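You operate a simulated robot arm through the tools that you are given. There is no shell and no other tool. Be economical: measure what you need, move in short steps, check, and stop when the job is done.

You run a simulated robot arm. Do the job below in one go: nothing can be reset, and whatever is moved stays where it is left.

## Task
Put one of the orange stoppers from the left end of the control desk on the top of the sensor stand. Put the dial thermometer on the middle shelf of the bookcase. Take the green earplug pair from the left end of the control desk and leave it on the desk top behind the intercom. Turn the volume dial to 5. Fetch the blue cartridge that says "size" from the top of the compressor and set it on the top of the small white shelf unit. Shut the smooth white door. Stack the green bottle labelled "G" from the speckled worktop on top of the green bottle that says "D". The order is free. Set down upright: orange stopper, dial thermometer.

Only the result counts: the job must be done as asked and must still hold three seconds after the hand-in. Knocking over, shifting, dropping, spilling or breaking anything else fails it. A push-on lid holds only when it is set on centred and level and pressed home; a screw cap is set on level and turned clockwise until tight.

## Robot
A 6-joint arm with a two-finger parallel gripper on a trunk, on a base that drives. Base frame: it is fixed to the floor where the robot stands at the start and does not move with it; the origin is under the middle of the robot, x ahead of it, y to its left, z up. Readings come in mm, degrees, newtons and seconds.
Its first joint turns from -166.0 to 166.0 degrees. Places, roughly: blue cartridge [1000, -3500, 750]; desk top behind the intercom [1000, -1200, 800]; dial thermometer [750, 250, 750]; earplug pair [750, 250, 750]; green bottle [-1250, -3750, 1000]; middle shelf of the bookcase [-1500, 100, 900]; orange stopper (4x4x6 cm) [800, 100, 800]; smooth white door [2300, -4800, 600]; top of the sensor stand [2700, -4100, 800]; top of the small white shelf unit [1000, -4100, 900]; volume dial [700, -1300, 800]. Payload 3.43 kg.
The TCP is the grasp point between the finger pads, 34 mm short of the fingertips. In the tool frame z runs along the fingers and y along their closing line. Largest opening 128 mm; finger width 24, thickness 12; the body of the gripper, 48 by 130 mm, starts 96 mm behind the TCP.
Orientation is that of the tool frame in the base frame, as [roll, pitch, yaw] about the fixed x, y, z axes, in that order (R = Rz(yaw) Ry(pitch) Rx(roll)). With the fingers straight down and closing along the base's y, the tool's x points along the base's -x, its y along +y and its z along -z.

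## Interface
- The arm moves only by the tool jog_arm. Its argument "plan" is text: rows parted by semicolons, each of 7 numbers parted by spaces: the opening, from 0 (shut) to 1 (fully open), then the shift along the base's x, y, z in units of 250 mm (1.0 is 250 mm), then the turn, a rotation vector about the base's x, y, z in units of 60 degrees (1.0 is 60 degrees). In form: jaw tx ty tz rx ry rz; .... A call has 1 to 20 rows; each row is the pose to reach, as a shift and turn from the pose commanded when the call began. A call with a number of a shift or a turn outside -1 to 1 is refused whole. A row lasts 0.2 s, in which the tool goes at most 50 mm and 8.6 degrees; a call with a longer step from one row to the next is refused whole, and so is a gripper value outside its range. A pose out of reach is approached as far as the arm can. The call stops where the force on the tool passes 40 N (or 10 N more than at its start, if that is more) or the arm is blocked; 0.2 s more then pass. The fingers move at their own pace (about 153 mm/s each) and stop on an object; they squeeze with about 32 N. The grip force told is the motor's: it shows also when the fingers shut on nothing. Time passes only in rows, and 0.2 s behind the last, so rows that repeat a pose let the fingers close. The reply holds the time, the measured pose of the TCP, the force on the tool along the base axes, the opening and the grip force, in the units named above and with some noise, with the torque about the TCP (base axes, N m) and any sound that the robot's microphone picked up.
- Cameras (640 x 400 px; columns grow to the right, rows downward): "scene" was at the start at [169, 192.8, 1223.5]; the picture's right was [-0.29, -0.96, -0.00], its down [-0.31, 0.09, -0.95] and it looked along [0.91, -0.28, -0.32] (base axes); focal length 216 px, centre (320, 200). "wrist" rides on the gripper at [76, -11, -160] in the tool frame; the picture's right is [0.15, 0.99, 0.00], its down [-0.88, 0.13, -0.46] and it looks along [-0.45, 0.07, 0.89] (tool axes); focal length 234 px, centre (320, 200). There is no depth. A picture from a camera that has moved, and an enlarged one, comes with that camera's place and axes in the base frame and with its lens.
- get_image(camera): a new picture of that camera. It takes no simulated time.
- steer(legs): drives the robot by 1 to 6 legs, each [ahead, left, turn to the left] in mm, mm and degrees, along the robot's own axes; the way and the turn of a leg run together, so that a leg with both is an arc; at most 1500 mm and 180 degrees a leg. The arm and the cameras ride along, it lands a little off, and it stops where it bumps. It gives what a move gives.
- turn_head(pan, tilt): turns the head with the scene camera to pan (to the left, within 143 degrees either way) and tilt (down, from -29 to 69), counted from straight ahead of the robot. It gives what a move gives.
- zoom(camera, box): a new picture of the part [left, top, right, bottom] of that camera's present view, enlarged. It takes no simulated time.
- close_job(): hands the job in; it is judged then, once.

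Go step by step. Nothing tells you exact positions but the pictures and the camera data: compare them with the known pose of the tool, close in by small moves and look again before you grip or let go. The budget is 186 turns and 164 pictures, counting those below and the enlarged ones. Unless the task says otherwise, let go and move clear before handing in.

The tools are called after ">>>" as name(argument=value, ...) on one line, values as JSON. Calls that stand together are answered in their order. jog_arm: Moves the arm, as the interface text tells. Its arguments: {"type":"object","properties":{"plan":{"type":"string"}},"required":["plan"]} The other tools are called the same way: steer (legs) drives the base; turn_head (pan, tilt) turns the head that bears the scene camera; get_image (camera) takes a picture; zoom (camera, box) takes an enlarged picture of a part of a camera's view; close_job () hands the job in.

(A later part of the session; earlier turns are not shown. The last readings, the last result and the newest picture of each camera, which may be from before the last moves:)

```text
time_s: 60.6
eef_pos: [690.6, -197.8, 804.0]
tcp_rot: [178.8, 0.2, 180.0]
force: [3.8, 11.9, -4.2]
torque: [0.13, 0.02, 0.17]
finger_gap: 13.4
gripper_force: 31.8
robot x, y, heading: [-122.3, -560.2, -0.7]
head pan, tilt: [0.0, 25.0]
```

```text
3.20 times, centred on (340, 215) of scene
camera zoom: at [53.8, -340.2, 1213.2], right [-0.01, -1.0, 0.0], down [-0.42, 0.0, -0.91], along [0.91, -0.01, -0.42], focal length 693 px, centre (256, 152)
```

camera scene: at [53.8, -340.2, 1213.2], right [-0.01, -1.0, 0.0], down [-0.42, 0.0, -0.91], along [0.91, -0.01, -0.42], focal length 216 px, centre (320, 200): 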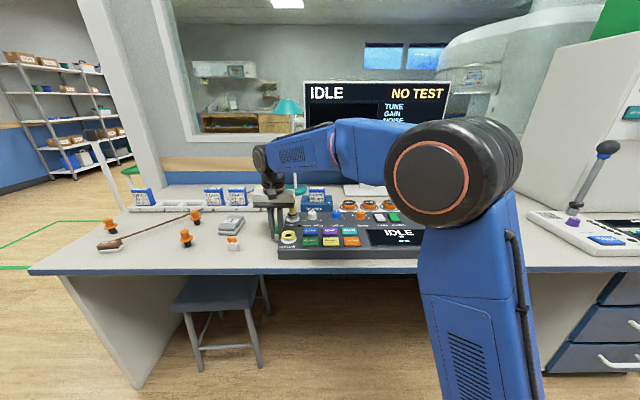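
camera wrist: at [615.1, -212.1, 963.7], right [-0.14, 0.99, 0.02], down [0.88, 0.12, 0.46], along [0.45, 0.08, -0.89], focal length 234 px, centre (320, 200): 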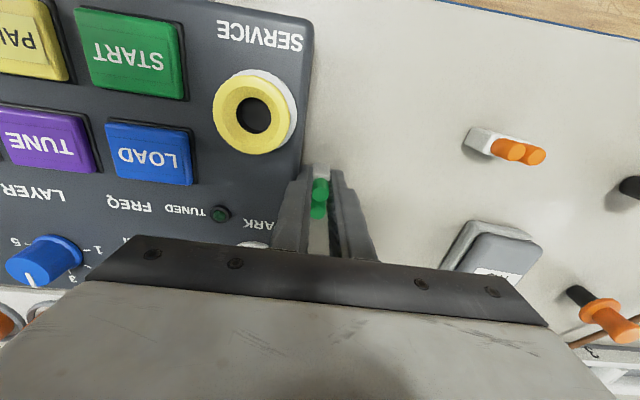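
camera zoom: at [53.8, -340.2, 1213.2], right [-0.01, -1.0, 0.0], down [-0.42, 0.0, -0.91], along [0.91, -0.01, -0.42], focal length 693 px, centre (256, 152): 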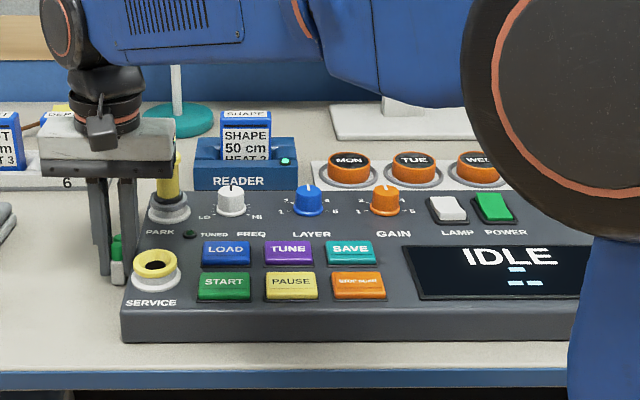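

Comparing with earlier pictures, the sensor, rod, stoppers, spill pad and orange earplugs project to the same places, and the console has not shifted. I'll back off the console and lift straight up.

>>> jog_arm(plan=".05 0 .04 .02 0 0 0;.05 0 .06 .1 0 0 0;.05 0 .06 .25 0 0 0;.05 0 .06 .4 0 0 0;.05 0 .06 .55 0 0 0;.05 0 .06 .7 0 0 0;.05 0 .06 .85 0 0 0;.05 0 .06 1 0 0 0")

```text
time_s: 62.4
eef_pos: [692.5, -183.1, 1053.7]
tcp_rot: [179.0, 0.1, 180.0]
force: [0.0, 0.1, -0.2]
torque: [0.0, 0.02, -0.02]
finger_gap: 13.8
gripper_force: 31.8
robot x, y, heading: [-123.9, -557.7, -0.4]
head pan, tilt: [0.0, 25.0]
```

>>> zoom(camera="scene", box=[200, 130, 440, 280])

>>> get_image(camera="wrist")

>>> turn_head(pan=-40, tilt=20)

>>> get_image(camera="scene")

```text
2.67 times, centred on (320, 205) of scene
camera zoom: at [53.7, -340.6, 1213.3], right [-0.01, -1.0, 0.0], down [-0.42, 0.0, -0.91], along [0.91, -0.01, -0.42], focal length 577 px, centre (320, 187)
```

zoom: 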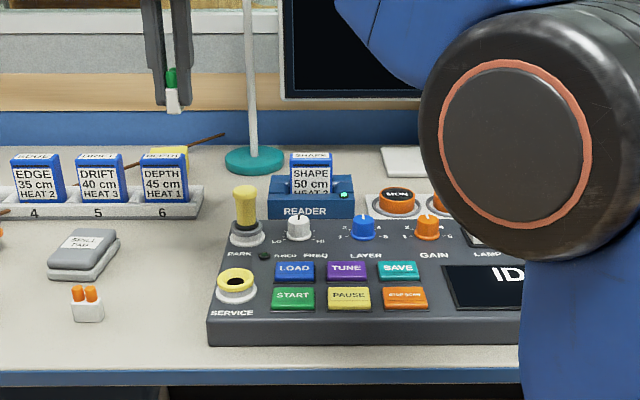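

```text
120 pictures are left
camera wrist: at [616.3, -197.5, 1214.4], right [-0.14, 0.99, 0.02], down [0.88, 0.12, 0.46], along [0.45, 0.08, -0.89], focal length 234 px, centre (320, 200)
```

wrist: 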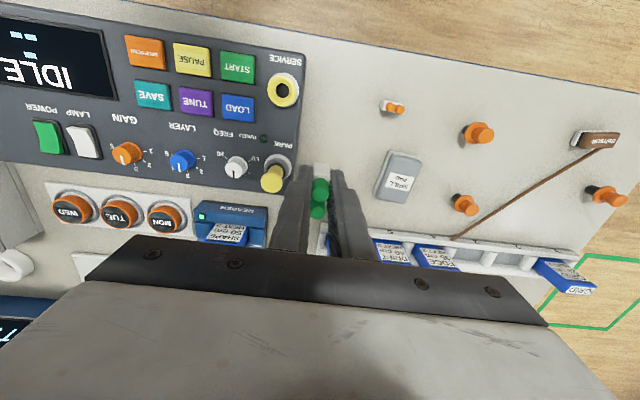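

```text
time_s: 63.4
eef_pos: [690.9, -182.5, 1054.2]
tcp_rot: [178.9, 0.2, 179.9]
force: [0.5, -0.5, 0.1]
torque: [0.0, 0.01, -0.02]
finger_gap: 13.4
gripper_force: 32.3
robot x, y, heading: [-121.5, -555.5, -0.5]
head pan, tilt: [-40.0, 20.0]
```

```text
119 pictures are left
camera scene: at [32.2, -400.2, 1221.5], right [-0.65, -0.76, 0.0], down [-0.26, 0.22, -0.94], along [0.71, -0.61, -0.34], focal length 216 px, centre (320, 200)
```

scene: 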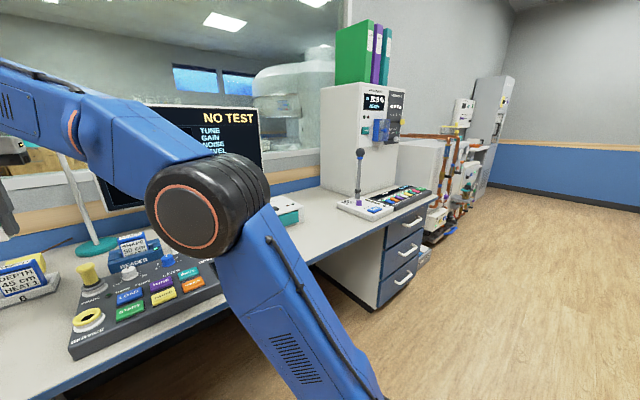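

Everything is in place and the case is still held high. Driving right 650 to see the intercom.

>>> steer(legs=[[0, -650, 0]])

>>> turn_head(pan=-15, tilt=25)

>>> get_image(camera="scene")

>>> get_image(camera="wrist")

```text
time_s: 67.0
eef_pos: [684.3, -832.3, 1054.9]
tcp_rot: [178.9, 0.1, 180.0]
force: [0.2, -0.1, -0.1]
torque: [0.03, 0.0, 0.01]
finger_gap: 13.8
gripper_force: 32.5
robot x, y, heading: [-129.5, -1209.0, -0.5]
head pan, tilt: [-40.0, 20.0]
```

```text
time_s: 67.9
eef_pos: [684.3, -832.7, 1054.1]
tcp_rot: [178.9, 0.2, 179.9]
force: [0.5, 0.4, 0.5]
torque: [-0.01, -0.02, -0.04]
finger_gap: 13.8
gripper_force: 31.6
robot x, y, heading: [-127.4, -1206.0, -0.5]
head pan, tilt: [-15.0, 25.0]
```

```text
118 pictures are left
camera scene: at [43.2, -1014.4, 1213.4], right [-0.27, -0.96, 0.0], down [-0.41, 0.11, -0.91], along [0.87, -0.24, -0.42], focal length 216 px, centre (320, 200)
```

scene: 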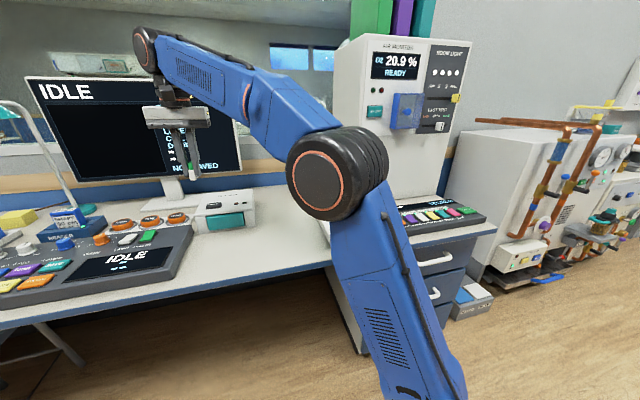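

```text
117 pictures are left
camera wrist: at [609.0, -846.9, 1214.3], right [-0.15, 0.99, 0.02], down [0.88, 0.12, 0.46], along [0.45, 0.08, -0.89], focal length 234 px, centre (320, 200)
```

wrist: 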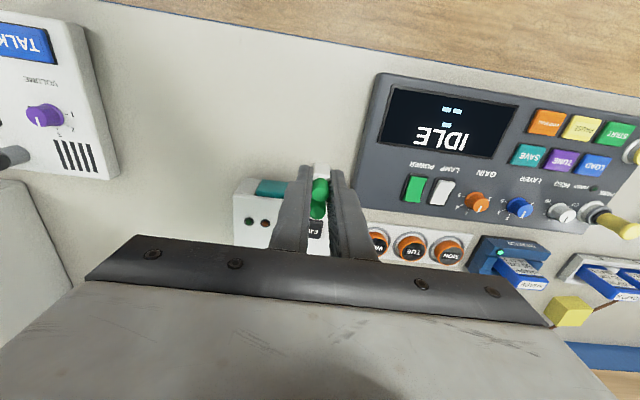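

The intercom with the VOLUME dial is to the left in the wrist view. I'll move the tool over toward it to see the area behind.

>>> jog_arm(plan=".05 0 -.18 0 0 0 0;.05 0 -.36 0 0 0 0;.05 0 -.54 0 0 0 0;.05 0 -.72 0 0 0 0;.05 0 -.9 0 0 0 0")

>>> get_image(camera="wrist")

>>> get_image(camera="scene")

```text
time_s: 69.1
eef_pos: [684.2, -1056.7, 1052.4]
tcp_rot: [179.1, 0.2, 180.0]
force: [-0.2, 1.1, -0.6]
torque: [-0.02, 0.01, -0.02]
finger_gap: 14.1
gripper_force: 32.4
robot x, y, heading: [-128.1, -1210.9, -0.7]
head pan, tilt: [-15.0, 25.0]
```

```text
116 pictures are left
camera wrist: at [609.2, -1071.4, 1213.3], right [-0.15, 0.99, 0.02], down [0.88, 0.12, 0.46], along [0.45, 0.08, -0.89], focal length 234 px, centre (320, 200)
```

wrist: 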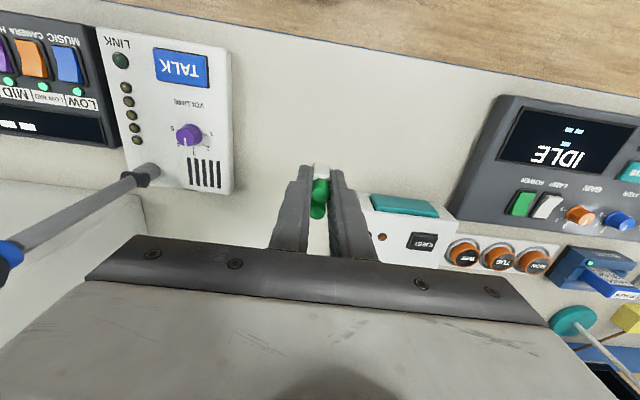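

```text
115 pictures are left
camera scene: at [43.3, -1014.0, 1213.3], right [-0.27, -0.96, 0.0], down [-0.41, 0.11, -0.91], along [0.87, -0.24, -0.42], focal length 216 px, centre (320, 200)
```

scene: 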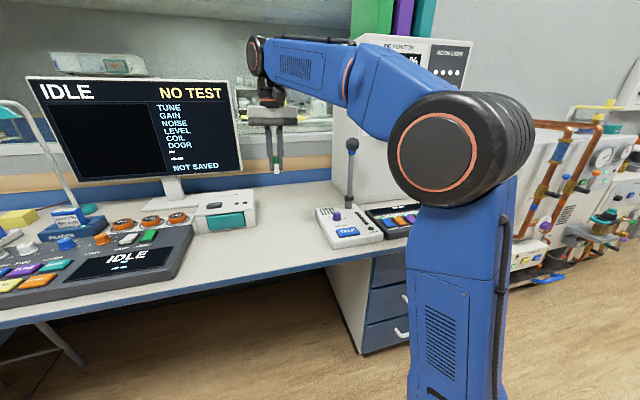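

The intercom's back edge is x≈828, y −1210…−1390, with the mic at y≈−1360 and the monitor machine beyond y≈−1400. The free spot is about (915, −1245). I'll shift the robot left and closer so the forearm stays clear of the mic.

>>> steer(legs=[[0, 260, 0], [160, 0, 0]])

```text
time_s: 72.0
eef_pos: [848.6, -799.7, 1054.3]
tcp_rot: [178.9, 0.2, 179.9]
force: [-0.8, 0.5, -0.1]
torque: [-0.01, 0.01, 0.0]
finger_gap: 13.7
gripper_force: 32.6
robot x, y, heading: [38.4, -952.5, -0.6]
head pan, tilt: [-15.0, 25.0]
```

>>> jog_arm(plan=".05 0 -.18 0 0 0 0;.05 0 -.36 0 0 0 0;.05 0 -.54 0 0 0 0;.05 0 -.72 0 0 0 0;.05 .05 -.9 0 0 0 0;.05 .1 -1 0 0 0 0")

>>> turn_head(pan=-20, tilt=25)

>>> get_image(camera="scene")

>>> get_image(camera="wrist")

```text
time_s: 73.4
eef_pos: [874.4, -1051.2, 1053.1]
tcp_rot: [178.9, 0.3, 179.9]
force: [0.8, 0.8, 1.5]
torque: [-0.03, -0.04, -0.01]
finger_gap: 14.0
gripper_force: 31.8
robot x, y, heading: [37.1, -951.6, -0.9]
head pan, tilt: [-15.0, 25.0]
```

```text
time_s: 74.1
eef_pos: [875.1, -1052.6, 1054.4]
tcp_rot: [178.9, 0.2, 179.9]
force: [0.6, -0.8, -0.1]
torque: [-0.02, 0.05, 0.0]
finger_gap: 13.6
gripper_force: 31.5
robot x, y, heading: [36.2, -950.2, -0.6]
head pan, tilt: [-20.0, 25.0]
```

```text
114 pictures are left
camera scene: at [205.2, -764.6, 1213.4], right [-0.35, -0.94, 0.0], down [-0.4, 0.15, -0.91], along [0.85, -0.32, -0.42], focal length 216 px, centre (320, 200)
```

scene: 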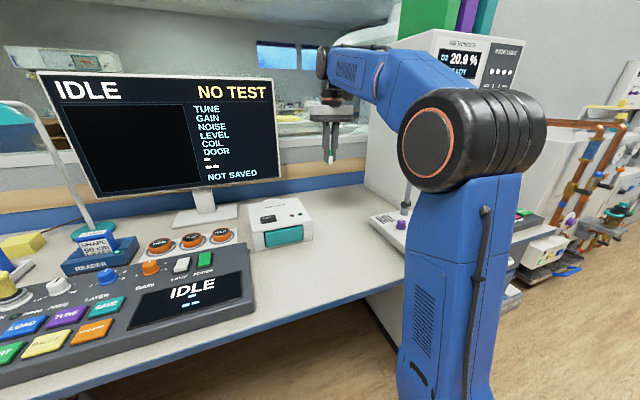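

```text
113 pictures are left
camera wrist: at [798.6, -1066.1, 1214.0], right [-0.14, 0.99, 0.02], down [0.88, 0.12, 0.46], along [0.45, 0.08, -0.89], focal length 234 px, centre (320, 200)
```

wrist: 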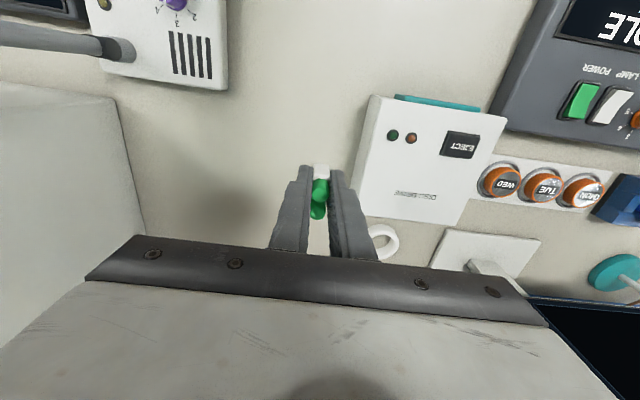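

The forearm could come near the microphone, so I'll aim for (930, −1228), staying left of it, and check before lowering.

>>> jog_arm(plan=".05 .06 -.18 0 0 0 0;.05 .12 -.36 0 0 0 0;.05 .18 -.54 0 0 0 0;.05 .22 -.7 0 0 0 0")

>>> get_image(camera="scene")

>>> get_image(camera="wrist")

```text
time_s: 75.1
eef_pos: [928.1, -1225.3, 1053.9]
tcp_rot: [179.0, 0.3, 179.9]
force: [-0.3, 0.6, 0.6]
torque: [-0.04, -0.05, -0.01]
finger_gap: 13.8
gripper_force: 31.9
robot x, y, heading: [37.0, -949.9, -0.7]
head pan, tilt: [-20.0, 25.0]
```

```text
112 pictures are left
camera scene: at [204.7, -764.2, 1213.4], right [-0.35, -0.94, 0.0], down [-0.4, 0.15, -0.91], along [0.85, -0.32, -0.42], focal length 216 px, centre (320, 200)
```

scene: 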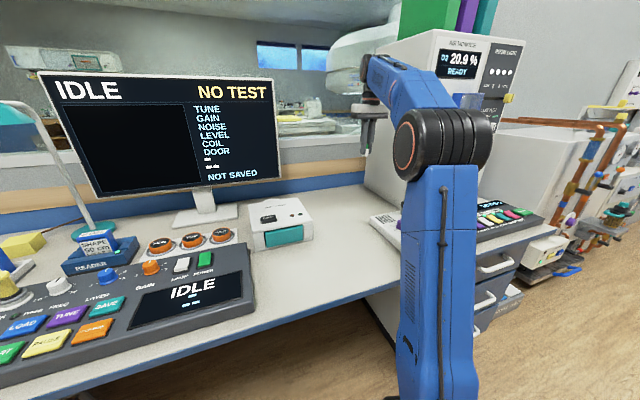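

```text
111 pictures are left
camera wrist: at [852.5, -1239.9, 1214.7], right [-0.15, 0.99, 0.02], down [0.88, 0.12, 0.46], along [0.46, 0.08, -0.89], focal length 234 px, centre (320, 200)
```

wrist: 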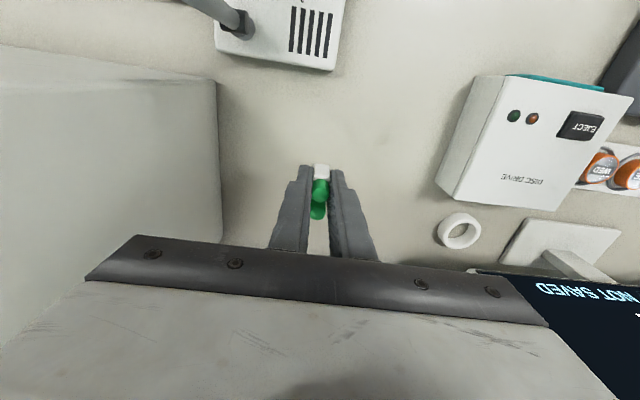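

Clear so far. Lowering 170 mm then checking.

>>> jog_arm(plan=".05 0 0 -.15 0 0 0;.05 0 0 -.3 0 0 0;.05 0 0 -.45 0 0 0;.05 0 0 -.58 0 0 0;.05 0 0 -.68 0 0 0")

>>> get_image(camera="scene")

>>> get_image(camera="wrist")

```text
time_s: 76.3
eef_pos: [928.3, -1227.0, 883.6]
tcp_rot: [179.0, 0.4, 179.9]
force: [-0.4, 0.6, -0.1]
torque: [0.0, -0.04, 0.0]
finger_gap: 13.9
gripper_force: 31.9
robot x, y, heading: [37.2, -954.2, -0.7]
head pan, tilt: [-20.0, 25.0]
```

```text
110 pictures are left
camera scene: at [205.1, -764.6, 1213.4], right [-0.35, -0.94, 0.0], down [-0.4, 0.15, -0.91], along [0.85, -0.32, -0.42], focal length 216 px, centre (320, 200)
```

scene: 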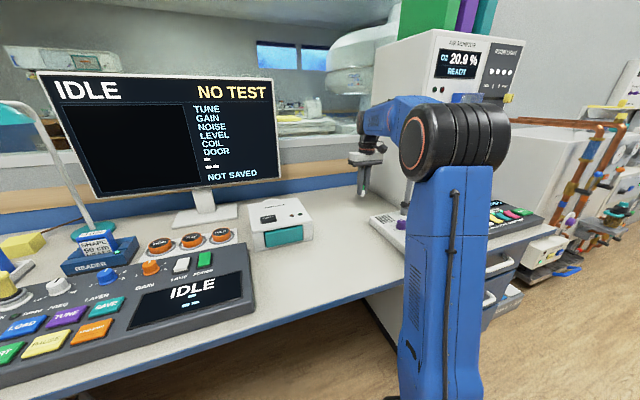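

```text
109 pictures are left
camera wrist: at [852.7, -1241.0, 1044.0], right [-0.14, 0.99, 0.02], down [0.88, 0.12, 0.46], along [0.46, 0.08, -0.89], focal length 234 px, centre (320, 200)
```

wrist: 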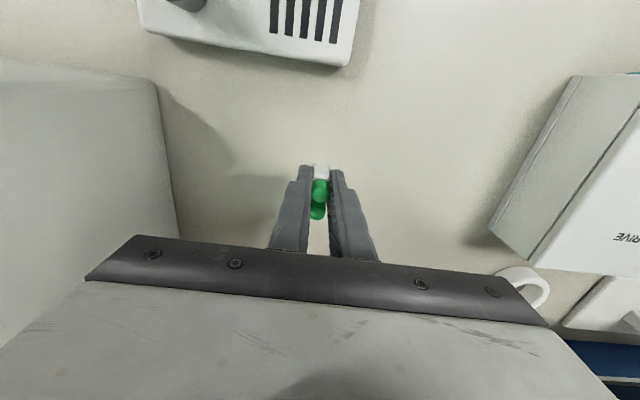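

>>> zoom(camera="scene", box=[330, 80, 450, 250])

>>> turn_head(pan=-10, tilt=20)

```text
2.35 times, centred on (390, 165) of scene
camera zoom: at [205.1, -764.6, 1213.4], right [-0.35, -0.94, 0.0], down [-0.4, 0.15, -0.91], along [0.85, -0.32, -0.42], focal length 510 px, centre (155, 282)
```

zoom: 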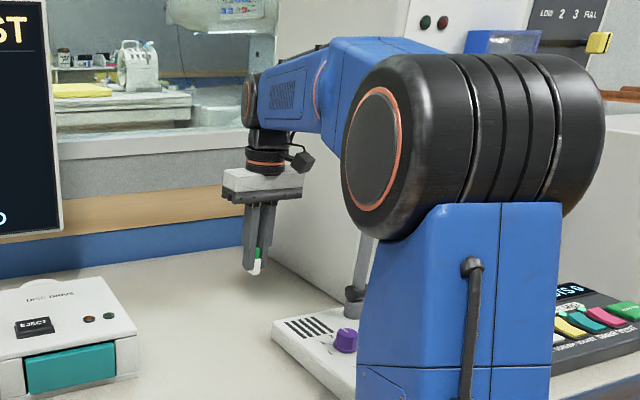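

```text
time_s: 77.0
eef_pos: [928.3, -1227.2, 883.4]
tcp_rot: [179.0, 0.2, 180.0]
force: [0.2, -0.3, 0.4]
torque: [0.01, 0.01, 0.01]
finger_gap: 13.7
gripper_force: 31.6
robot x, y, heading: [37.1, -946.6, -0.5]
head pan, tilt: [-10.0, 20.0]
```

>>> jog_arm(plan=".05 0 0 -.08 0 0 0;.05 0 0 -.16 0 0 0;.05 0 0 -.22 0 0 0;.05 0 0 -.28 0 0 0;.05 0 0 -.302 0 0 0")

>>> get_image(camera="wrist")

>>> zoom(camera="scene", box=[330, 80, 450, 250])

```text
time_s: 78.2
eef_pos: [927.8, -1225.9, 807.5]
tcp_rot: [178.9, 0.3, 179.9]
force: [-1.1, 0.5, -0.3]
torque: [-0.03, 0.0, 0.01]
finger_gap: 14.0
gripper_force: 31.6
robot x, y, heading: [36.1, -950.3, -0.7]
head pan, tilt: [-10.0, 20.0]
```

```text
107 pictures are left
camera wrist: at [853.1, -1240.0, 968.1], right [-0.14, 0.99, 0.02], down [0.88, 0.12, 0.46], along [0.45, 0.08, -0.89], focal length 234 px, centre (320, 200)
```

wrist: 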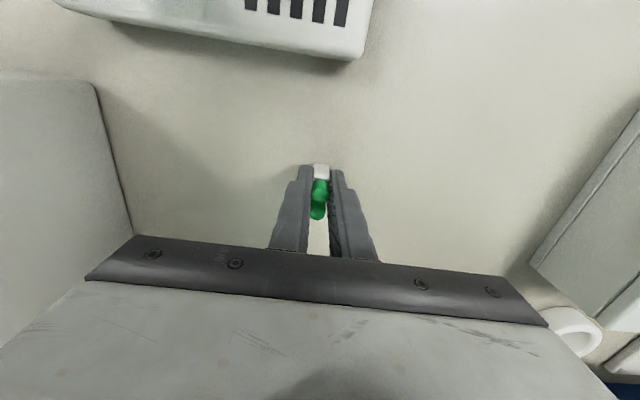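

```text
2.35 times, centred on (390, 165) of scene
camera zoom: at [210.5, -749.3, 1221.5], right [-0.18, -0.98, 0.0], down [-0.34, 0.06, -0.94], along [0.92, -0.17, -0.34], focal length 510 px, centre (155, 282)
```

zoom: 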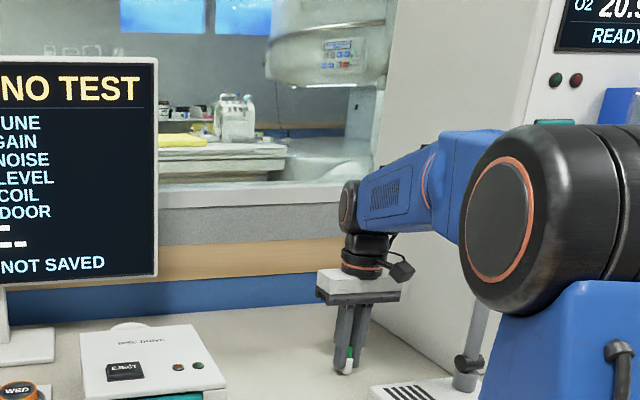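

Close to the desk. Final small lowering to contact.

>>> jog_arm(plan=".05 0 0 -.01 0 0 0;.05 0 0 -.018 0 0 0;.05 0 0 -.018 0 0 0")

```text
time_s: 79.0
eef_pos: [929.1, -1225.1, 802.6]
tcp_rot: [178.9, 0.2, 179.9]
force: [0.2, 0.6, 0.0]
torque: [-0.02, -0.01, 0.0]
finger_gap: 13.7
gripper_force: 31.5
robot x, y, heading: [35.3, -951.6, -0.7]
head pan, tilt: [-10.0, 20.0]
```

>>> jog_arm(plan=".05 0 0 -.006 0 0 0;.05 0 0 -.01 0 0 0;.05 0 0 -.01 0 0 0")

```text
time_s: 79.8
eef_pos: [928.4, -1225.8, 801.9]
tcp_rot: [179.1, 0.3, 179.9]
force: [1.0, -0.5, 10.1]
torque: [-0.03, -0.21, -0.01]
finger_gap: 13.5
gripper_force: 31.6
robot x, y, heading: [37.8, -949.5, -0.6]
head pan, tilt: [-10.0, 20.0]
```

>>> jog_arm(plan=".13 0 0 .004 0 0 0;.3 0 0 .004 0 0 0;.35 0 0 .004 0 0 0;.35 0 0 .15 0 0 0;.35 0 0 .33 0 0 0;.35 0 0 .5 0 0 0;.35 0 0 .68 0 0 0;.35 0 0 .86 0 0 0;.35 0 0 1 0 0 0")

>>> get_image(camera="wrist")

>>> zoom(camera="scene", box=[330, 100, 490, 260])

```text
time_s: 81.8
eef_pos: [926.6, -1226.2, 1051.8]
tcp_rot: [178.9, 0.2, 179.9]
force: [-1.1, -1.0, -0.7]
torque: [-0.01, 0.0, -0.01]
finger_gap: 44.8
gripper_force: 0.1
robot x, y, heading: [38.2, -952.8, -0.6]
head pan, tilt: [-10.0, 20.0]
```

```text
105 pictures are left
camera wrist: at [852.4, -1241.4, 1211.9], right [-0.14, 0.99, 0.02], down [0.88, 0.12, 0.46], along [0.45, 0.08, -0.89], focal length 234 px, centre (320, 200)
```

wrist: 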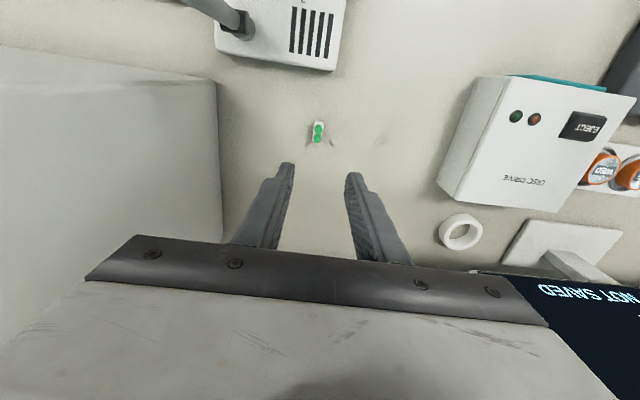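

```text
2.50 times, centred on (410, 180) of scene
camera zoom: at [210.5, -749.3, 1221.5], right [-0.18, -0.98, 0.0], down [-0.34, 0.06, -0.94], along [0.92, -0.17, -0.34], focal length 541 px, centre (95, 250)
```

zoom: 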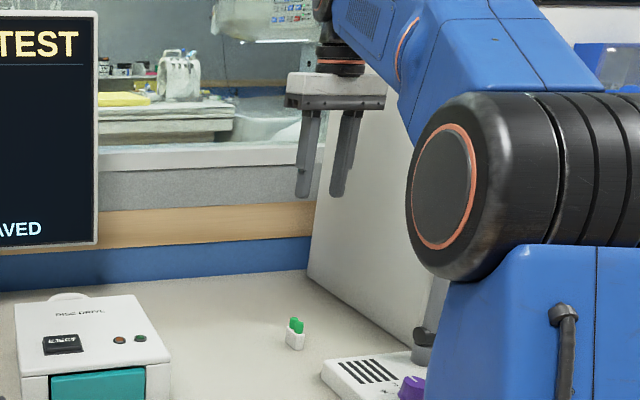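

Earplugs stand behind the intercom. Now I'll back the tool toward the dial at height and view the dial.

>>> jog_arm(plan=".35 -.18 0 0 0 0 0;.35 -.36 0 0 0 0 0;.35 -.54 0 0 0 0 0;.35 -.72 0 0 0 0 0;.35 -.9 0 0 0 0 0")

>>> zoom(camera="wrist", box=[180, 40, 420, 200])

>>> get_image(camera="wrist")

```text
time_s: 83.0
eef_pos: [702.5, -1226.1, 1049.2]
tcp_rot: [178.9, 0.2, 179.9]
force: [0.9, -0.5, -1.3]
torque: [0.03, 0.05, -0.03]
finger_gap: 44.8
gripper_force: 0.0
robot x, y, heading: [36.5, -947.6, -0.5]
head pan, tilt: [-10.0, 20.0]
```

```text
2.50 times, centred on (300, 120) of wrist
camera zoom: at [628.4, -1240.4, 1210.1], right [-0.14, 0.99, 0.02], down [0.88, 0.12, 0.46], along [0.45, 0.08, -0.89], focal length 585 px, centre (370, 400)
```

zoom: 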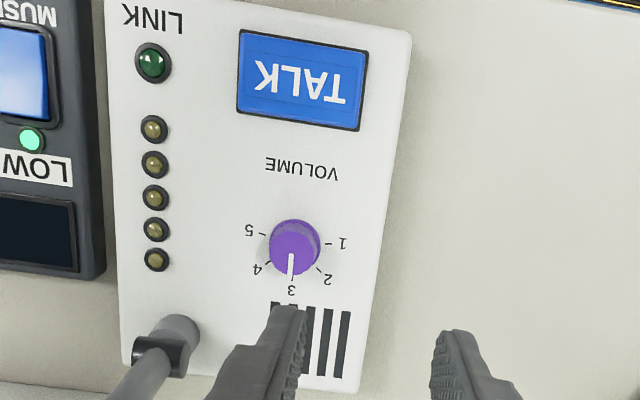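

```text
102 pictures are left
camera wrist: at [628.4, -1240.4, 1210.1], right [-0.14, 0.99, 0.02], down [0.88, 0.12, 0.46], along [0.45, 0.08, -0.89], focal length 234 px, centre (320, 200)
```

wrist: 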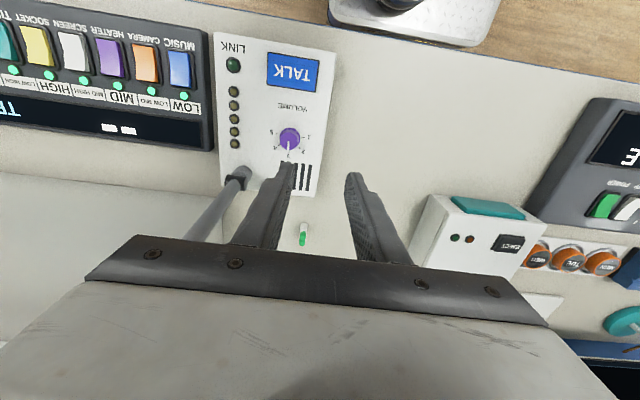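

The dial is at 3 and must turn clockwise about 100° to 5, knob at about (727, −1272). I'll shift the robot left so the arm comes in diagonally, clear of the mic.

>>> steer(legs=[[0, 240, 0]])

```text
time_s: 84.8
eef_pos: [706.0, -988.6, 1050.6]
tcp_rot: [178.8, 0.2, 179.8]
force: [0.9, 0.5, -0.5]
torque: [0.02, -0.02, 0.0]
finger_gap: 44.6
gripper_force: 0.0
robot x, y, heading: [40.8, -713.8, -0.9]
head pan, tilt: [-10.0, 20.0]
```

>>> jog_arm(plan=".5 0 -.15 0 0 0 .135;.5 0 -.3 0 0 0 .27;.5 0 -.45 0 0 0 .405;.5 0 -.6 0 0 0 .54;.5 0 -.75 0 0 0 .675;.5 .02 -.88 0 0 0 .81;.5 .04 -1 0 0 0 .85")

>>> turn_head(pan=-25, tilt=20)

>>> get_image(camera="wrist")

>>> get_image(camera="scene")

```text
time_s: 86.4
eef_pos: [715.1, -1238.8, 1051.7]
tcp_rot: [179.0, 0.1, -129.0]
force: [-0.5, 0.7, -0.5]
torque: [-0.08, -0.03, -0.06]
finger_gap: 64.0
gripper_force: 0.0
robot x, y, heading: [38.7, -712.0, -0.5]
head pan, tilt: [-10.0, 20.0]
```

```text
time_s: 87.1
eef_pos: [714.9, -1239.2, 1050.7]
tcp_rot: [178.9, 0.2, -129.3]
force: [0.7, 0.2, 0.1]
torque: [0.0, 0.03, -0.04]
finger_gap: 64.0
gripper_force: 0.0
robot x, y, heading: [40.3, -716.1, -0.8]
head pan, tilt: [-25.0, 20.0]
```

```text
101 pictures are left
camera wrist: at [679.0, -1307.2, 1211.0], right [-0.86, 0.51, 0.02], down [0.46, 0.76, 0.46], along [0.22, 0.4, -0.89], focal length 234 px, centre (320, 200)
```

wrist: 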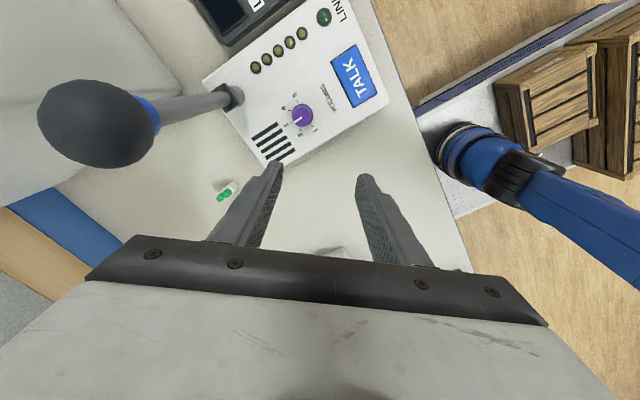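

```text
100 pictures are left
camera scene: at [206.3, -534.4, 1221.5], right [-0.43, -0.9, 0.0], down [-0.31, 0.15, -0.94], along [0.85, -0.41, -0.34], focal length 216 px, centre (320, 200)
```

scene: 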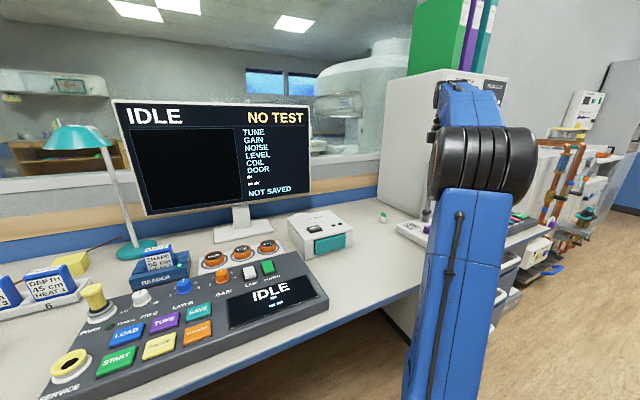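

The mic ball is bigger than I thought (radius ~35 mm at z≈1063). I'll return the yaw, tilt the tool 15° so the wrist leans away from it, and later rotate about the vertical.

>>> jog_arm(plan=".5 0 0 0 0 0 -.14;.5 0 0 0 0 0 -.28;.5 0 0 0 0 0 -.42;.5 0 0 0 0 0 -.56;.5 0 0 0 0 0 -.7;.5 0 0 0 0 0 -.847")

>>> jog_arm(plan=".5 0 0 0 0 -.125 0;.5 0 0 0 0 -.25 0;.5 .04 -.13 -.1 0 -.25 0;.5 .04 -.13 -.25 0 -.25 0;.5 .04 -.13 -.4 0 -.25 0;.5 .04 -.13 -.5 0 -.25 0")

>>> get_image(camera="wrist")

>>> get_image(camera="scene")

```text
refused: row 6 steps farther than a row can; nothing moved
```

```text
time_s: 88.5
eef_pos: [725.1, -1270.4, 925.1]
tcp_rot: [-169.3, 9.6, -128.2]
force: [0.2, 0.5, 0.2]
torque: [0.01, 0.03, 0.04]
finger_gap: 63.7
gripper_force: 0.1
robot x, y, heading: [38.5, -712.1, -0.7]
head pan, tilt: [-25.0, 20.0]
```

```text
99 pictures are left
camera wrist: at [649.2, -1339.6, 1070.4], right [-0.83, 0.51, -0.21], down [0.33, 0.76, 0.57], along [0.44, 0.4, -0.8], focal length 234 px, centre (320, 200)
```

wrist: 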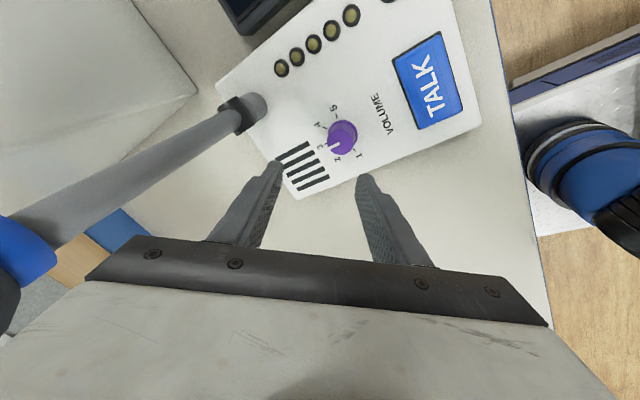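

```text
98 pictures are left
camera scene: at [206.2, -534.4, 1221.5], right [-0.43, -0.9, 0.0], down [-0.31, 0.15, -0.94], along [0.85, -0.41, -0.34], focal length 216 px, centre (320, 200)
```

scene: 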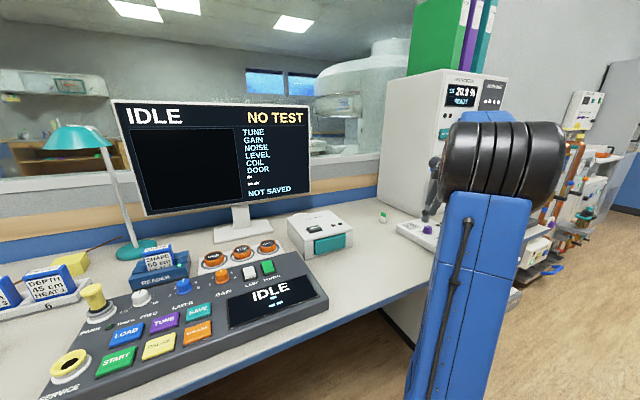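

One row was over the limit, so only the tilt ran; it is clear of the mic. I'll now rotate −51° about the tilted axis to get a level closing line.

>>> jog_arm(plan=".5 0 0 0 .031 0 -.117;.5 0 0 0 .063 0 -.235;.5 0 0 0 .094 0 -.352;.5 0 0 0 .126 0 -.469;.5 0 0 0 .157 0 -.586;.5 0 0 0 .189 0 -.704;.5 0 0 0 .22 0 -.821")

>>> get_image(camera="wrist")

```text
time_s: 90.1
eef_pos: [724.0, -1270.4, 925.0]
tcp_rot: [179.0, 15.3, 179.7]
force: [-0.9, 0.3, 0.7]
torque: [0.0, -0.01, 0.01]
finger_gap: 63.9
gripper_force: 0.0
robot x, y, heading: [38.5, -710.6, -0.7]
head pan, tilt: [-25.0, 20.0]
```

```text
97 pictures are left
camera wrist: at [611.3, -1285.1, 1060.8], right [-0.14, 0.99, -0.02], down [0.73, 0.12, 0.67], along [0.67, 0.08, -0.74], focal length 234 px, centre (320, 200)
```

wrist: 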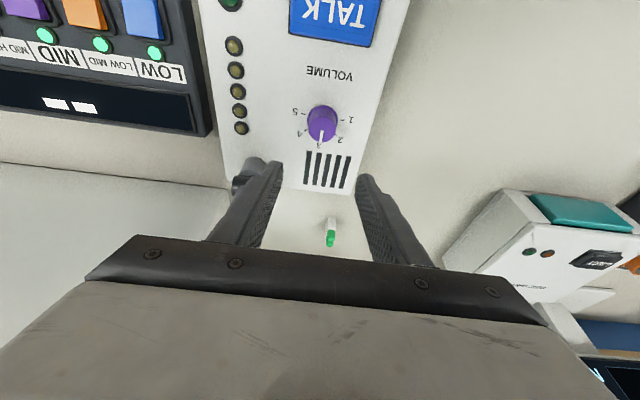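

>>> jog_arm(plan=".5 -.006 -.004 -.15 0 0 0;.5 -.014 -.008 -.28 0 0 0;.5 -.014 -.008 -.35 0 0 0")

>>> zoom(camera="wrist", box=[200, 60, 440, 210])

>>> zoom(camera="scene", box=[380, 140, 500, 250])

```text
time_s: 90.9
eef_pos: [722.0, -1274.3, 839.2]
tcp_rot: [178.9, 15.2, 179.6]
force: [-0.3, -0.7, -0.3]
torque: [0.01, 0.02, 0.01]
finger_gap: 64.2
gripper_force: 0.0
robot x, y, heading: [40.3, -710.7, -0.9]
head pan, tilt: [-25.0, 20.0]
```

```text
2.67 times, centred on (320, 135) of wrist
camera zoom: at [608.2, -1287.7, 973.7], right [-0.14, 0.99, -0.02], down [0.73, 0.12, 0.67], along [0.67, 0.08, -0.74], focal length 624 px, centre (320, 373)
```

zoom: 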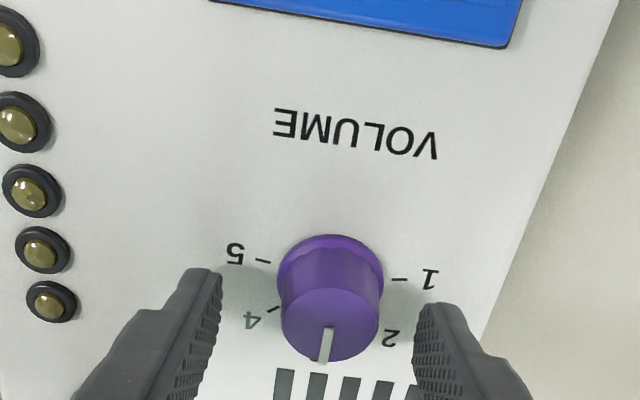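

```text
3.64 times, centred on (440, 195) of scene
camera zoom: at [206.2, -534.4, 1221.5], right [-0.43, -0.9, 0.0], down [-0.31, 0.15, -0.94], along [0.85, -0.41, -0.34], focal length 787 px, centre (-116, 218)
```

zoom: 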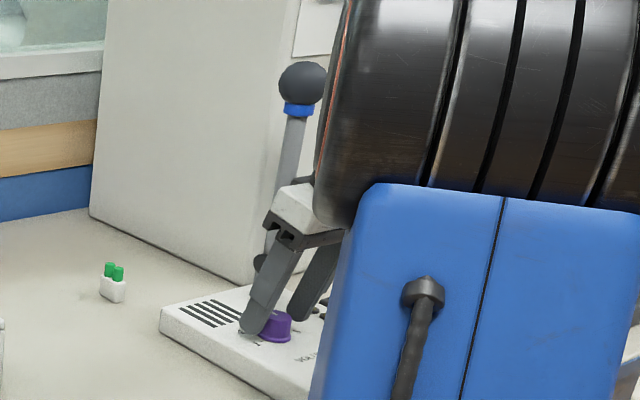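

Ticks 1 and 5 lie at ±90° from 3, so I need −90°. I'll descend the last bit gently with the force watched, then grip.

>>> jog_arm(plan=".5 .005 .006 -.012 0 0 0;.5 .01 .012 -.028 0 0 0;.5 .01 .012 -.028 0 0 0")

>>> zoom(camera="scene", box=[400, 200, 460, 250])

```text
time_s: 91.7
eef_pos: [724.8, -1270.6, 832.2]
tcp_rot: [179.0, 15.2, 179.7]
force: [-1.2, 0.2, 2.2]
torque: [-0.1, 0.01, -0.06]
finger_gap: 63.9
gripper_force: 0.1
robot x, y, heading: [41.5, -713.2, -0.9]
head pan, tilt: [-25.0, 20.0]
```

```text
8.00 times, centred on (430, 225) of scene
camera zoom: at [206.1, -534.4, 1221.5], right [-0.43, -0.9, 0.0], down [-0.31, 0.15, -0.94], along [0.85, -0.41, -0.34], focal length 1732 px, centre (-560, 0)
```

zoom: 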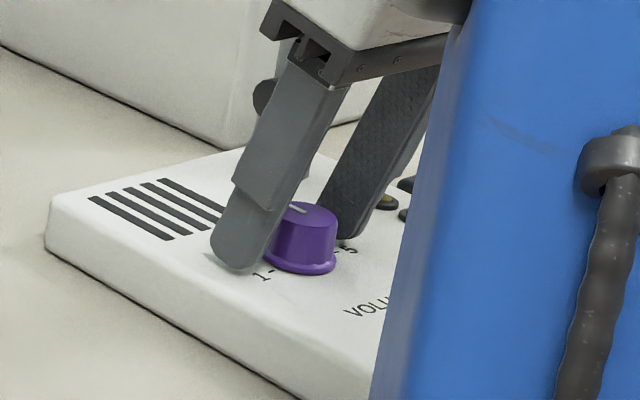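

The fingertips are just above the intercom plate. I'll raise 2 mm, shift 6 mm back to centre on the knob, and grip.

>>> jog_arm(plan=".5 -.012 0 .01 0 0 0;.5 -.024 0 .01 0 0 0;.3 -.024 0 .01 0 0 0;.15 -.024 0 .01 0 0 0;.15 -.024 0 .01 0 0 0;.15 -.024 0 .01 0 0 0")

>>> zoom(camera="wrist", box=[200, 60, 440, 210])

```text
time_s: 93.1
eef_pos: [718.5, -1270.7, 834.1]
tcp_rot: [178.8, 15.2, 179.7]
force: [0.3, -17.2, -0.6]
torque: [-0.61, 0.0, -0.1]
finger_gap: 31.2
gripper_force: 45.2
robot x, y, heading: [38.2, -714.5, -0.7]
head pan, tilt: [-25.0, 20.0]
```

```text
2.67 times, centred on (320, 135) of wrist
camera zoom: at [604.7, -1285.3, 968.9], right [-0.14, 0.99, -0.02], down [0.73, 0.12, 0.67], along [0.67, 0.08, -0.74], focal length 624 px, centre (320, 373)
```

zoom: 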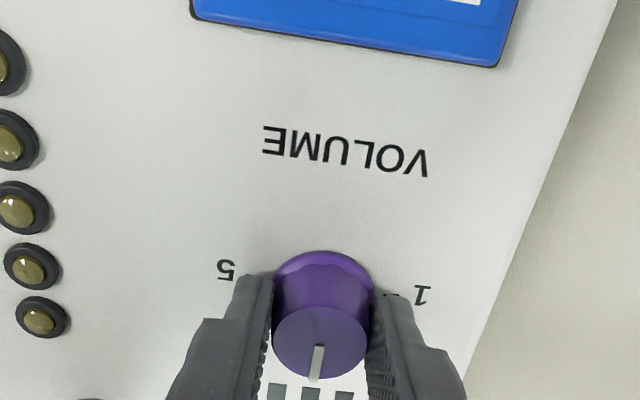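

Knob gripped. Rotating clockwise about the knob axis, first 60°.

>>> jog_arm(plan=".15 0 0 0 0 0 -.125;.15 .001 .002 0 0 0 -.25;.15 .002 .006 0 0 0 -.375;.15 .004 .009 0 0 0 -.5;.15 .006 .012 0 0 0 -.625;.15 .008 .015 0 0 0 -.75;.15 .011 .017 0 0 0 -.875;.15 .014 .019 0 0 0 -1")

>>> get_image(camera="wrist")

```text
time_s: 94.9
eef_pos: [720.2, -1266.5, 833.6]
tcp_rot: [178.8, 15.3, 119.6]
force: [-14.5, -17.4, 5.7]
torque: [-0.93, 0.54, -0.15]
finger_gap: 31.1
gripper_force: 45.4
robot x, y, heading: [40.1, -715.9, -0.8]
head pan, tilt: [-25.0, 20.0]
```

```text
92 pictures are left
camera wrist: at [653.0, -1173.1, 968.9], right [0.79, 0.62, -0.02], down [0.47, -0.57, 0.67], along [0.4, -0.54, -0.74], focal length 234 px, centre (320, 200)
```

wrist: 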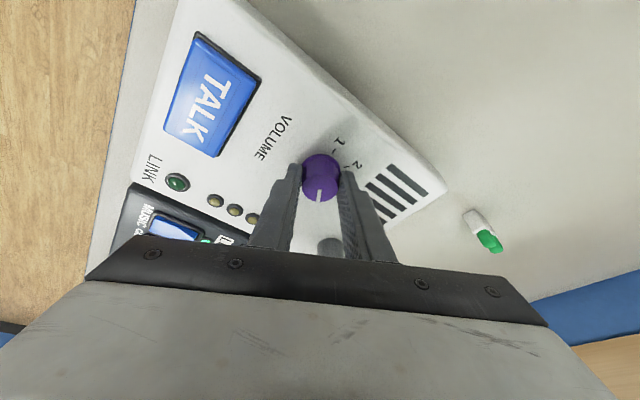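

Knob follows. Another 30°, easing the side force.

>>> jog_arm(plan=".15 .001 -.003 0 0 0 -.125;.15 .003 -.004 0 0 0 -.25;.15 .005 -.004 0 0 0 -.375;.15 .008 -.004 0 0 0 -.5;.15 .008 -.004 0 0 0 -.5")

>>> zoom(camera="wrist", box=[200, 60, 440, 210])

```text
time_s: 96.1
eef_pos: [723.4, -1264.1, 834.7]
tcp_rot: [178.9, 15.2, 89.7]
force: [-8.9, 17.1, 7.8]
torque: [0.62, 0.26, -0.07]
finger_gap: 31.1
gripper_force: 45.0
robot x, y, heading: [42.4, -712.4, -0.9]
head pan, tilt: [-25.0, 20.0]
```

```text
2.67 times, centred on (320, 135) of wrist
camera zoom: at [711.5, -1150.0, 969.0], right [0.99, 0.14, -0.02], down [0.12, -0.73, 0.67], along [0.08, -0.67, -0.74], focal length 624 px, centre (320, 373)
```

zoom: 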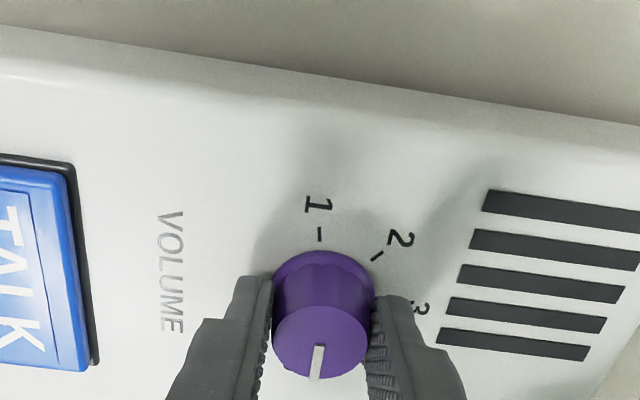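

Pointer appears opposite tick 1, i.e. at 5. I'll release, lift and verify.

>>> jog_arm(plan=".3 0 0 0 0 0 0;.5 0 0 0 0 0 0;.5 0 0 .05 0 0 0;.5 0 0 .2 0 0 0;.5 0 0 .38 0 0 0;.5 0 0 .56 0 0 0;.5 0 0 .74 0 0 0;.5 0 0 .9 0 0 0")

>>> zoom(camera="wrist", box=[260, 50, 380, 125])

```text
time_s: 97.9
eef_pos: [724.5, -1265.3, 1059.3]
tcp_rot: [178.9, 15.2, 89.8]
force: [0.2, 0.2, -0.1]
torque: [0.01, 0.0, 0.0]
finger_gap: 63.9
gripper_force: 0.0
robot x, y, heading: [41.1, -714.0, -0.8]
head pan, tilt: [-25.0, 20.0]
```

```text
5.33 times, centred on (320, 88) of wrist
camera zoom: at [711.8, -1150.9, 1194.8], right [0.99, 0.14, -0.02], down [0.12, -0.73, 0.67], along [0.08, -0.67, -0.74], focal length 1249 px, centre (320, 800)
```

zoom: 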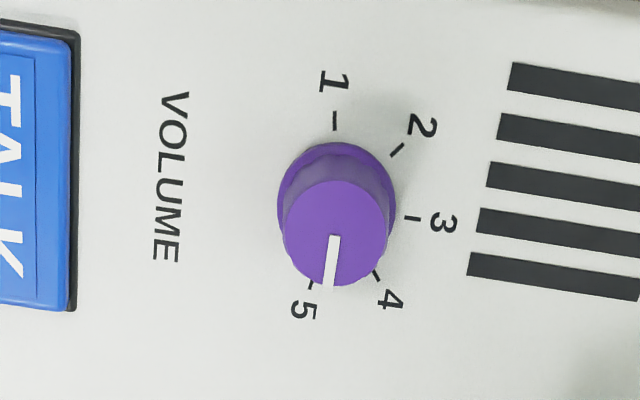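

Geometry shows the pointer about 11° short of tick 5. I'll regrip and turn 11° more.

>>> jog_arm(plan=".5 0 0 -.18 0 0 0;.5 0 0 -.36 0 0 0;.5 0 0 -.54 0 0 0;.5 0 0 -.72 0 0 0;.5 0 0 -.86 0 0 0;.5 0 0 -.9 0 0 0;.3 0 0 -.9 0 0 0;.15 0 0 -.9 0 0 0;.15 0 0 -.9 0 0 0;.15 0 0 -.9 0 0 0")

```text
time_s: 100.1
eef_pos: [723.7, -1267.0, 834.9]
tcp_rot: [179.0, 15.2, 89.8]
force: [-17.9, 3.5, -7.0]
torque: [-0.15, 0.66, -0.06]
finger_gap: 31.0
gripper_force: 45.1
robot x, y, heading: [41.7, -711.3, -0.8]
head pan, tilt: [-25.0, 20.0]
```

>>> jog_arm(plan=".15 -.003 0 0 0 0 -.06;.15 -.002 0 0 0 0 -.12;.15 0 0 0 0 0 -.185;.15 0 0 0 0 0 -.185;.3 0 0 0 0 0 -.185;.5 0 0 0 0 0 -.185;.5 0 0 .05 0 0 -.185;.5 0 0 .2 0 0 -.185;.5 0 0 .38 0 0 -.185;.5 0 0 .56 0 0 -.185;.5 0 0 .74 0 0 -.185;.5 0 0 .9 0 0 -.185")

>>> zoom(camera="wrist", box=[260, 50, 380, 125])

```text
time_s: 102.7
eef_pos: [726.8, -1266.2, 1058.3]
tcp_rot: [178.9, 15.3, 78.7]
force: [-0.6, -0.2, -0.5]
torque: [-0.01, -0.01, 0.0]
finger_gap: 64.0
gripper_force: 0.0
robot x, y, heading: [40.2, -711.2, -0.8]
head pan, tilt: [-25.0, 20.0]
```

```text
5.33 times, centred on (320, 88) of wrist
camera zoom: at [735.5, -1150.9, 1194.2], right [1.0, -0.05, -0.02], down [-0.02, -0.74, 0.67], along [-0.05, -0.67, -0.74], focal length 1249 px, centre (320, 800)
```

zoom: 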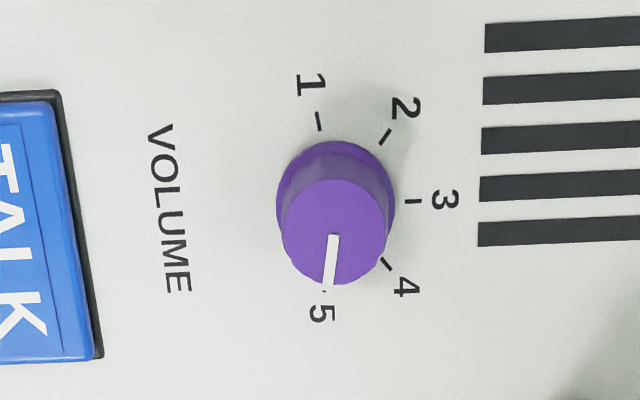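

The pointer now lines up with 5. Next the stopper: I'll restore the tool to vertical while moving left, away from the mic.

>>> jog_arm(plan=".5 0 .13 0 0 0 .13;.5 0 .26 0 0 0 .26;.5 0 .39 0 0 0 .39;.5 0 .52 0 0 0 .52;.5 0 .65 0 0 0 .65;.5 0 .78 0 0 0 .78;.5 0 .91 0 0 0 .91")

```text
time_s: 104.3
eef_pos: [724.0, -1037.5, 1058.2]
tcp_rot: [178.9, 15.3, 133.4]
force: [0.4, -0.3, 0.3]
torque: [-0.03, 0.01, 0.0]
finger_gap: 64.0
gripper_force: 0.0
robot x, y, heading: [40.9, -710.7, -1.1]
head pan, tilt: [-25.0, 20.0]
```

>>> jog_arm(plan=".5 -.04 .13 0 0 0 .13;.5 -.08 .26 0 0 0 .26;.5 -.12 .39 0 0 0 .39;.5 -.16 .52 0 0 0 .52;.5 -.2 .65 0 0 0 .65;.5 -.24 .78 0 0 0 .773")

>>> jog_arm(plan=".5 0 .15 0 -.009 .125 0;.5 0 .3 0 -.018 .253 0;.5 -.05 .45 0 -.018 .253 0;.5 -.1 .6 0 -.018 .253 0")

```text
time_s: 105.7
eef_pos: [665.0, -843.7, 1059.5]
tcp_rot: [178.9, 15.3, 179.7]
force: [0.0, -0.1, 0.3]
torque: [-0.02, 0.04, 0.02]
finger_gap: 63.9
gripper_force: 0.1
robot x, y, heading: [37.3, -713.8, -0.5]
head pan, tilt: [-25.0, 20.0]
```

```text
time_s: 106.7
eef_pos: [639.1, -693.3, 1059.4]
tcp_rot: [-179.8, 0.0, 179.8]
force: [0.3, 0.4, -0.3]
torque: [0.0, -0.01, -0.05]
finger_gap: 63.7
gripper_force: 0.0
robot x, y, heading: [41.8, -711.7, -0.5]
head pan, tilt: [-25.0, 20.0]
```

>>> steer(legs=[[-40, 0, 0], [0, 690, 0]])

>>> get_image(camera="wrist")

```text
time_s: 111.0
eef_pos: [607.2, 8.8, 1059.2]
tcp_rot: [-179.9, 0.1, -179.9]
force: [-0.1, -0.1, 0.5]
torque: [-0.01, 0.03, -0.03]
finger_gap: 64.1
gripper_force: 0.1
robot x, y, heading: [7.3, -14.7, -0.4]
head pan, tilt: [-25.0, 20.0]
```

```text
88 pictures are left
camera wrist: at [531.8, -3.5, 1219.8], right [-0.15, 0.99, 0.0], down [0.88, 0.13, 0.46], along [0.45, 0.07, -0.89], focal length 234 px, centre (320, 200)
```

wrist: 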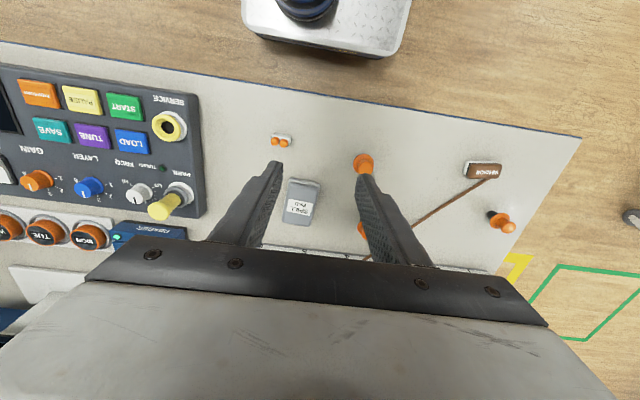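

Front stopper at about (657, 98). Moving above it.

>>> jog_arm(plan=".5 .07 .12 -.08 0 0 0;.5 .14 .24 -.16 0 0 0;.5 .2 .357 -.24 0 0 0;.5 .2 .357 -.4 0 0 0;.5 .2 .357 -.56 0 0 0;.5 .2 .357 -.64 0 0 0")

>>> get_image(camera="wrist")

```text
time_s: 112.4
eef_pos: [656.4, 98.5, 899.8]
tcp_rot: [-180.0, 0.2, -179.9]
force: [0.0, 0.2, 0.0]
torque: [0.02, 0.03, -0.02]
finger_gap: 64.1
gripper_force: 0.0
robot x, y, heading: [8.1, -13.8, -0.2]
head pan, tilt: [-25.0, 20.0]
```

```text
87 pictures are left
camera wrist: at [581.3, 86.6, 1059.5], right [-0.15, 0.99, 0.0], down [0.88, 0.13, 0.46], along [0.45, 0.07, -0.89], focal length 234 px, centre (320, 200)
```

wrist: 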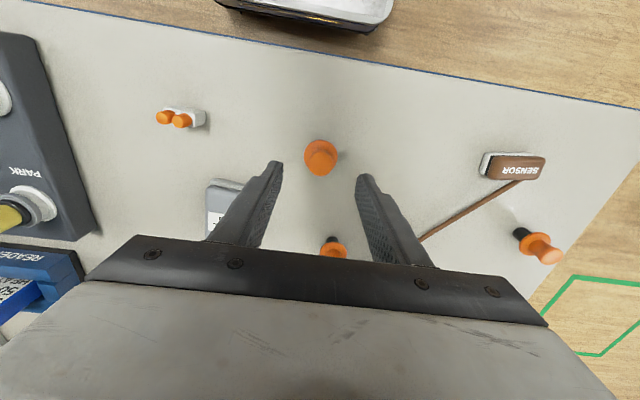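

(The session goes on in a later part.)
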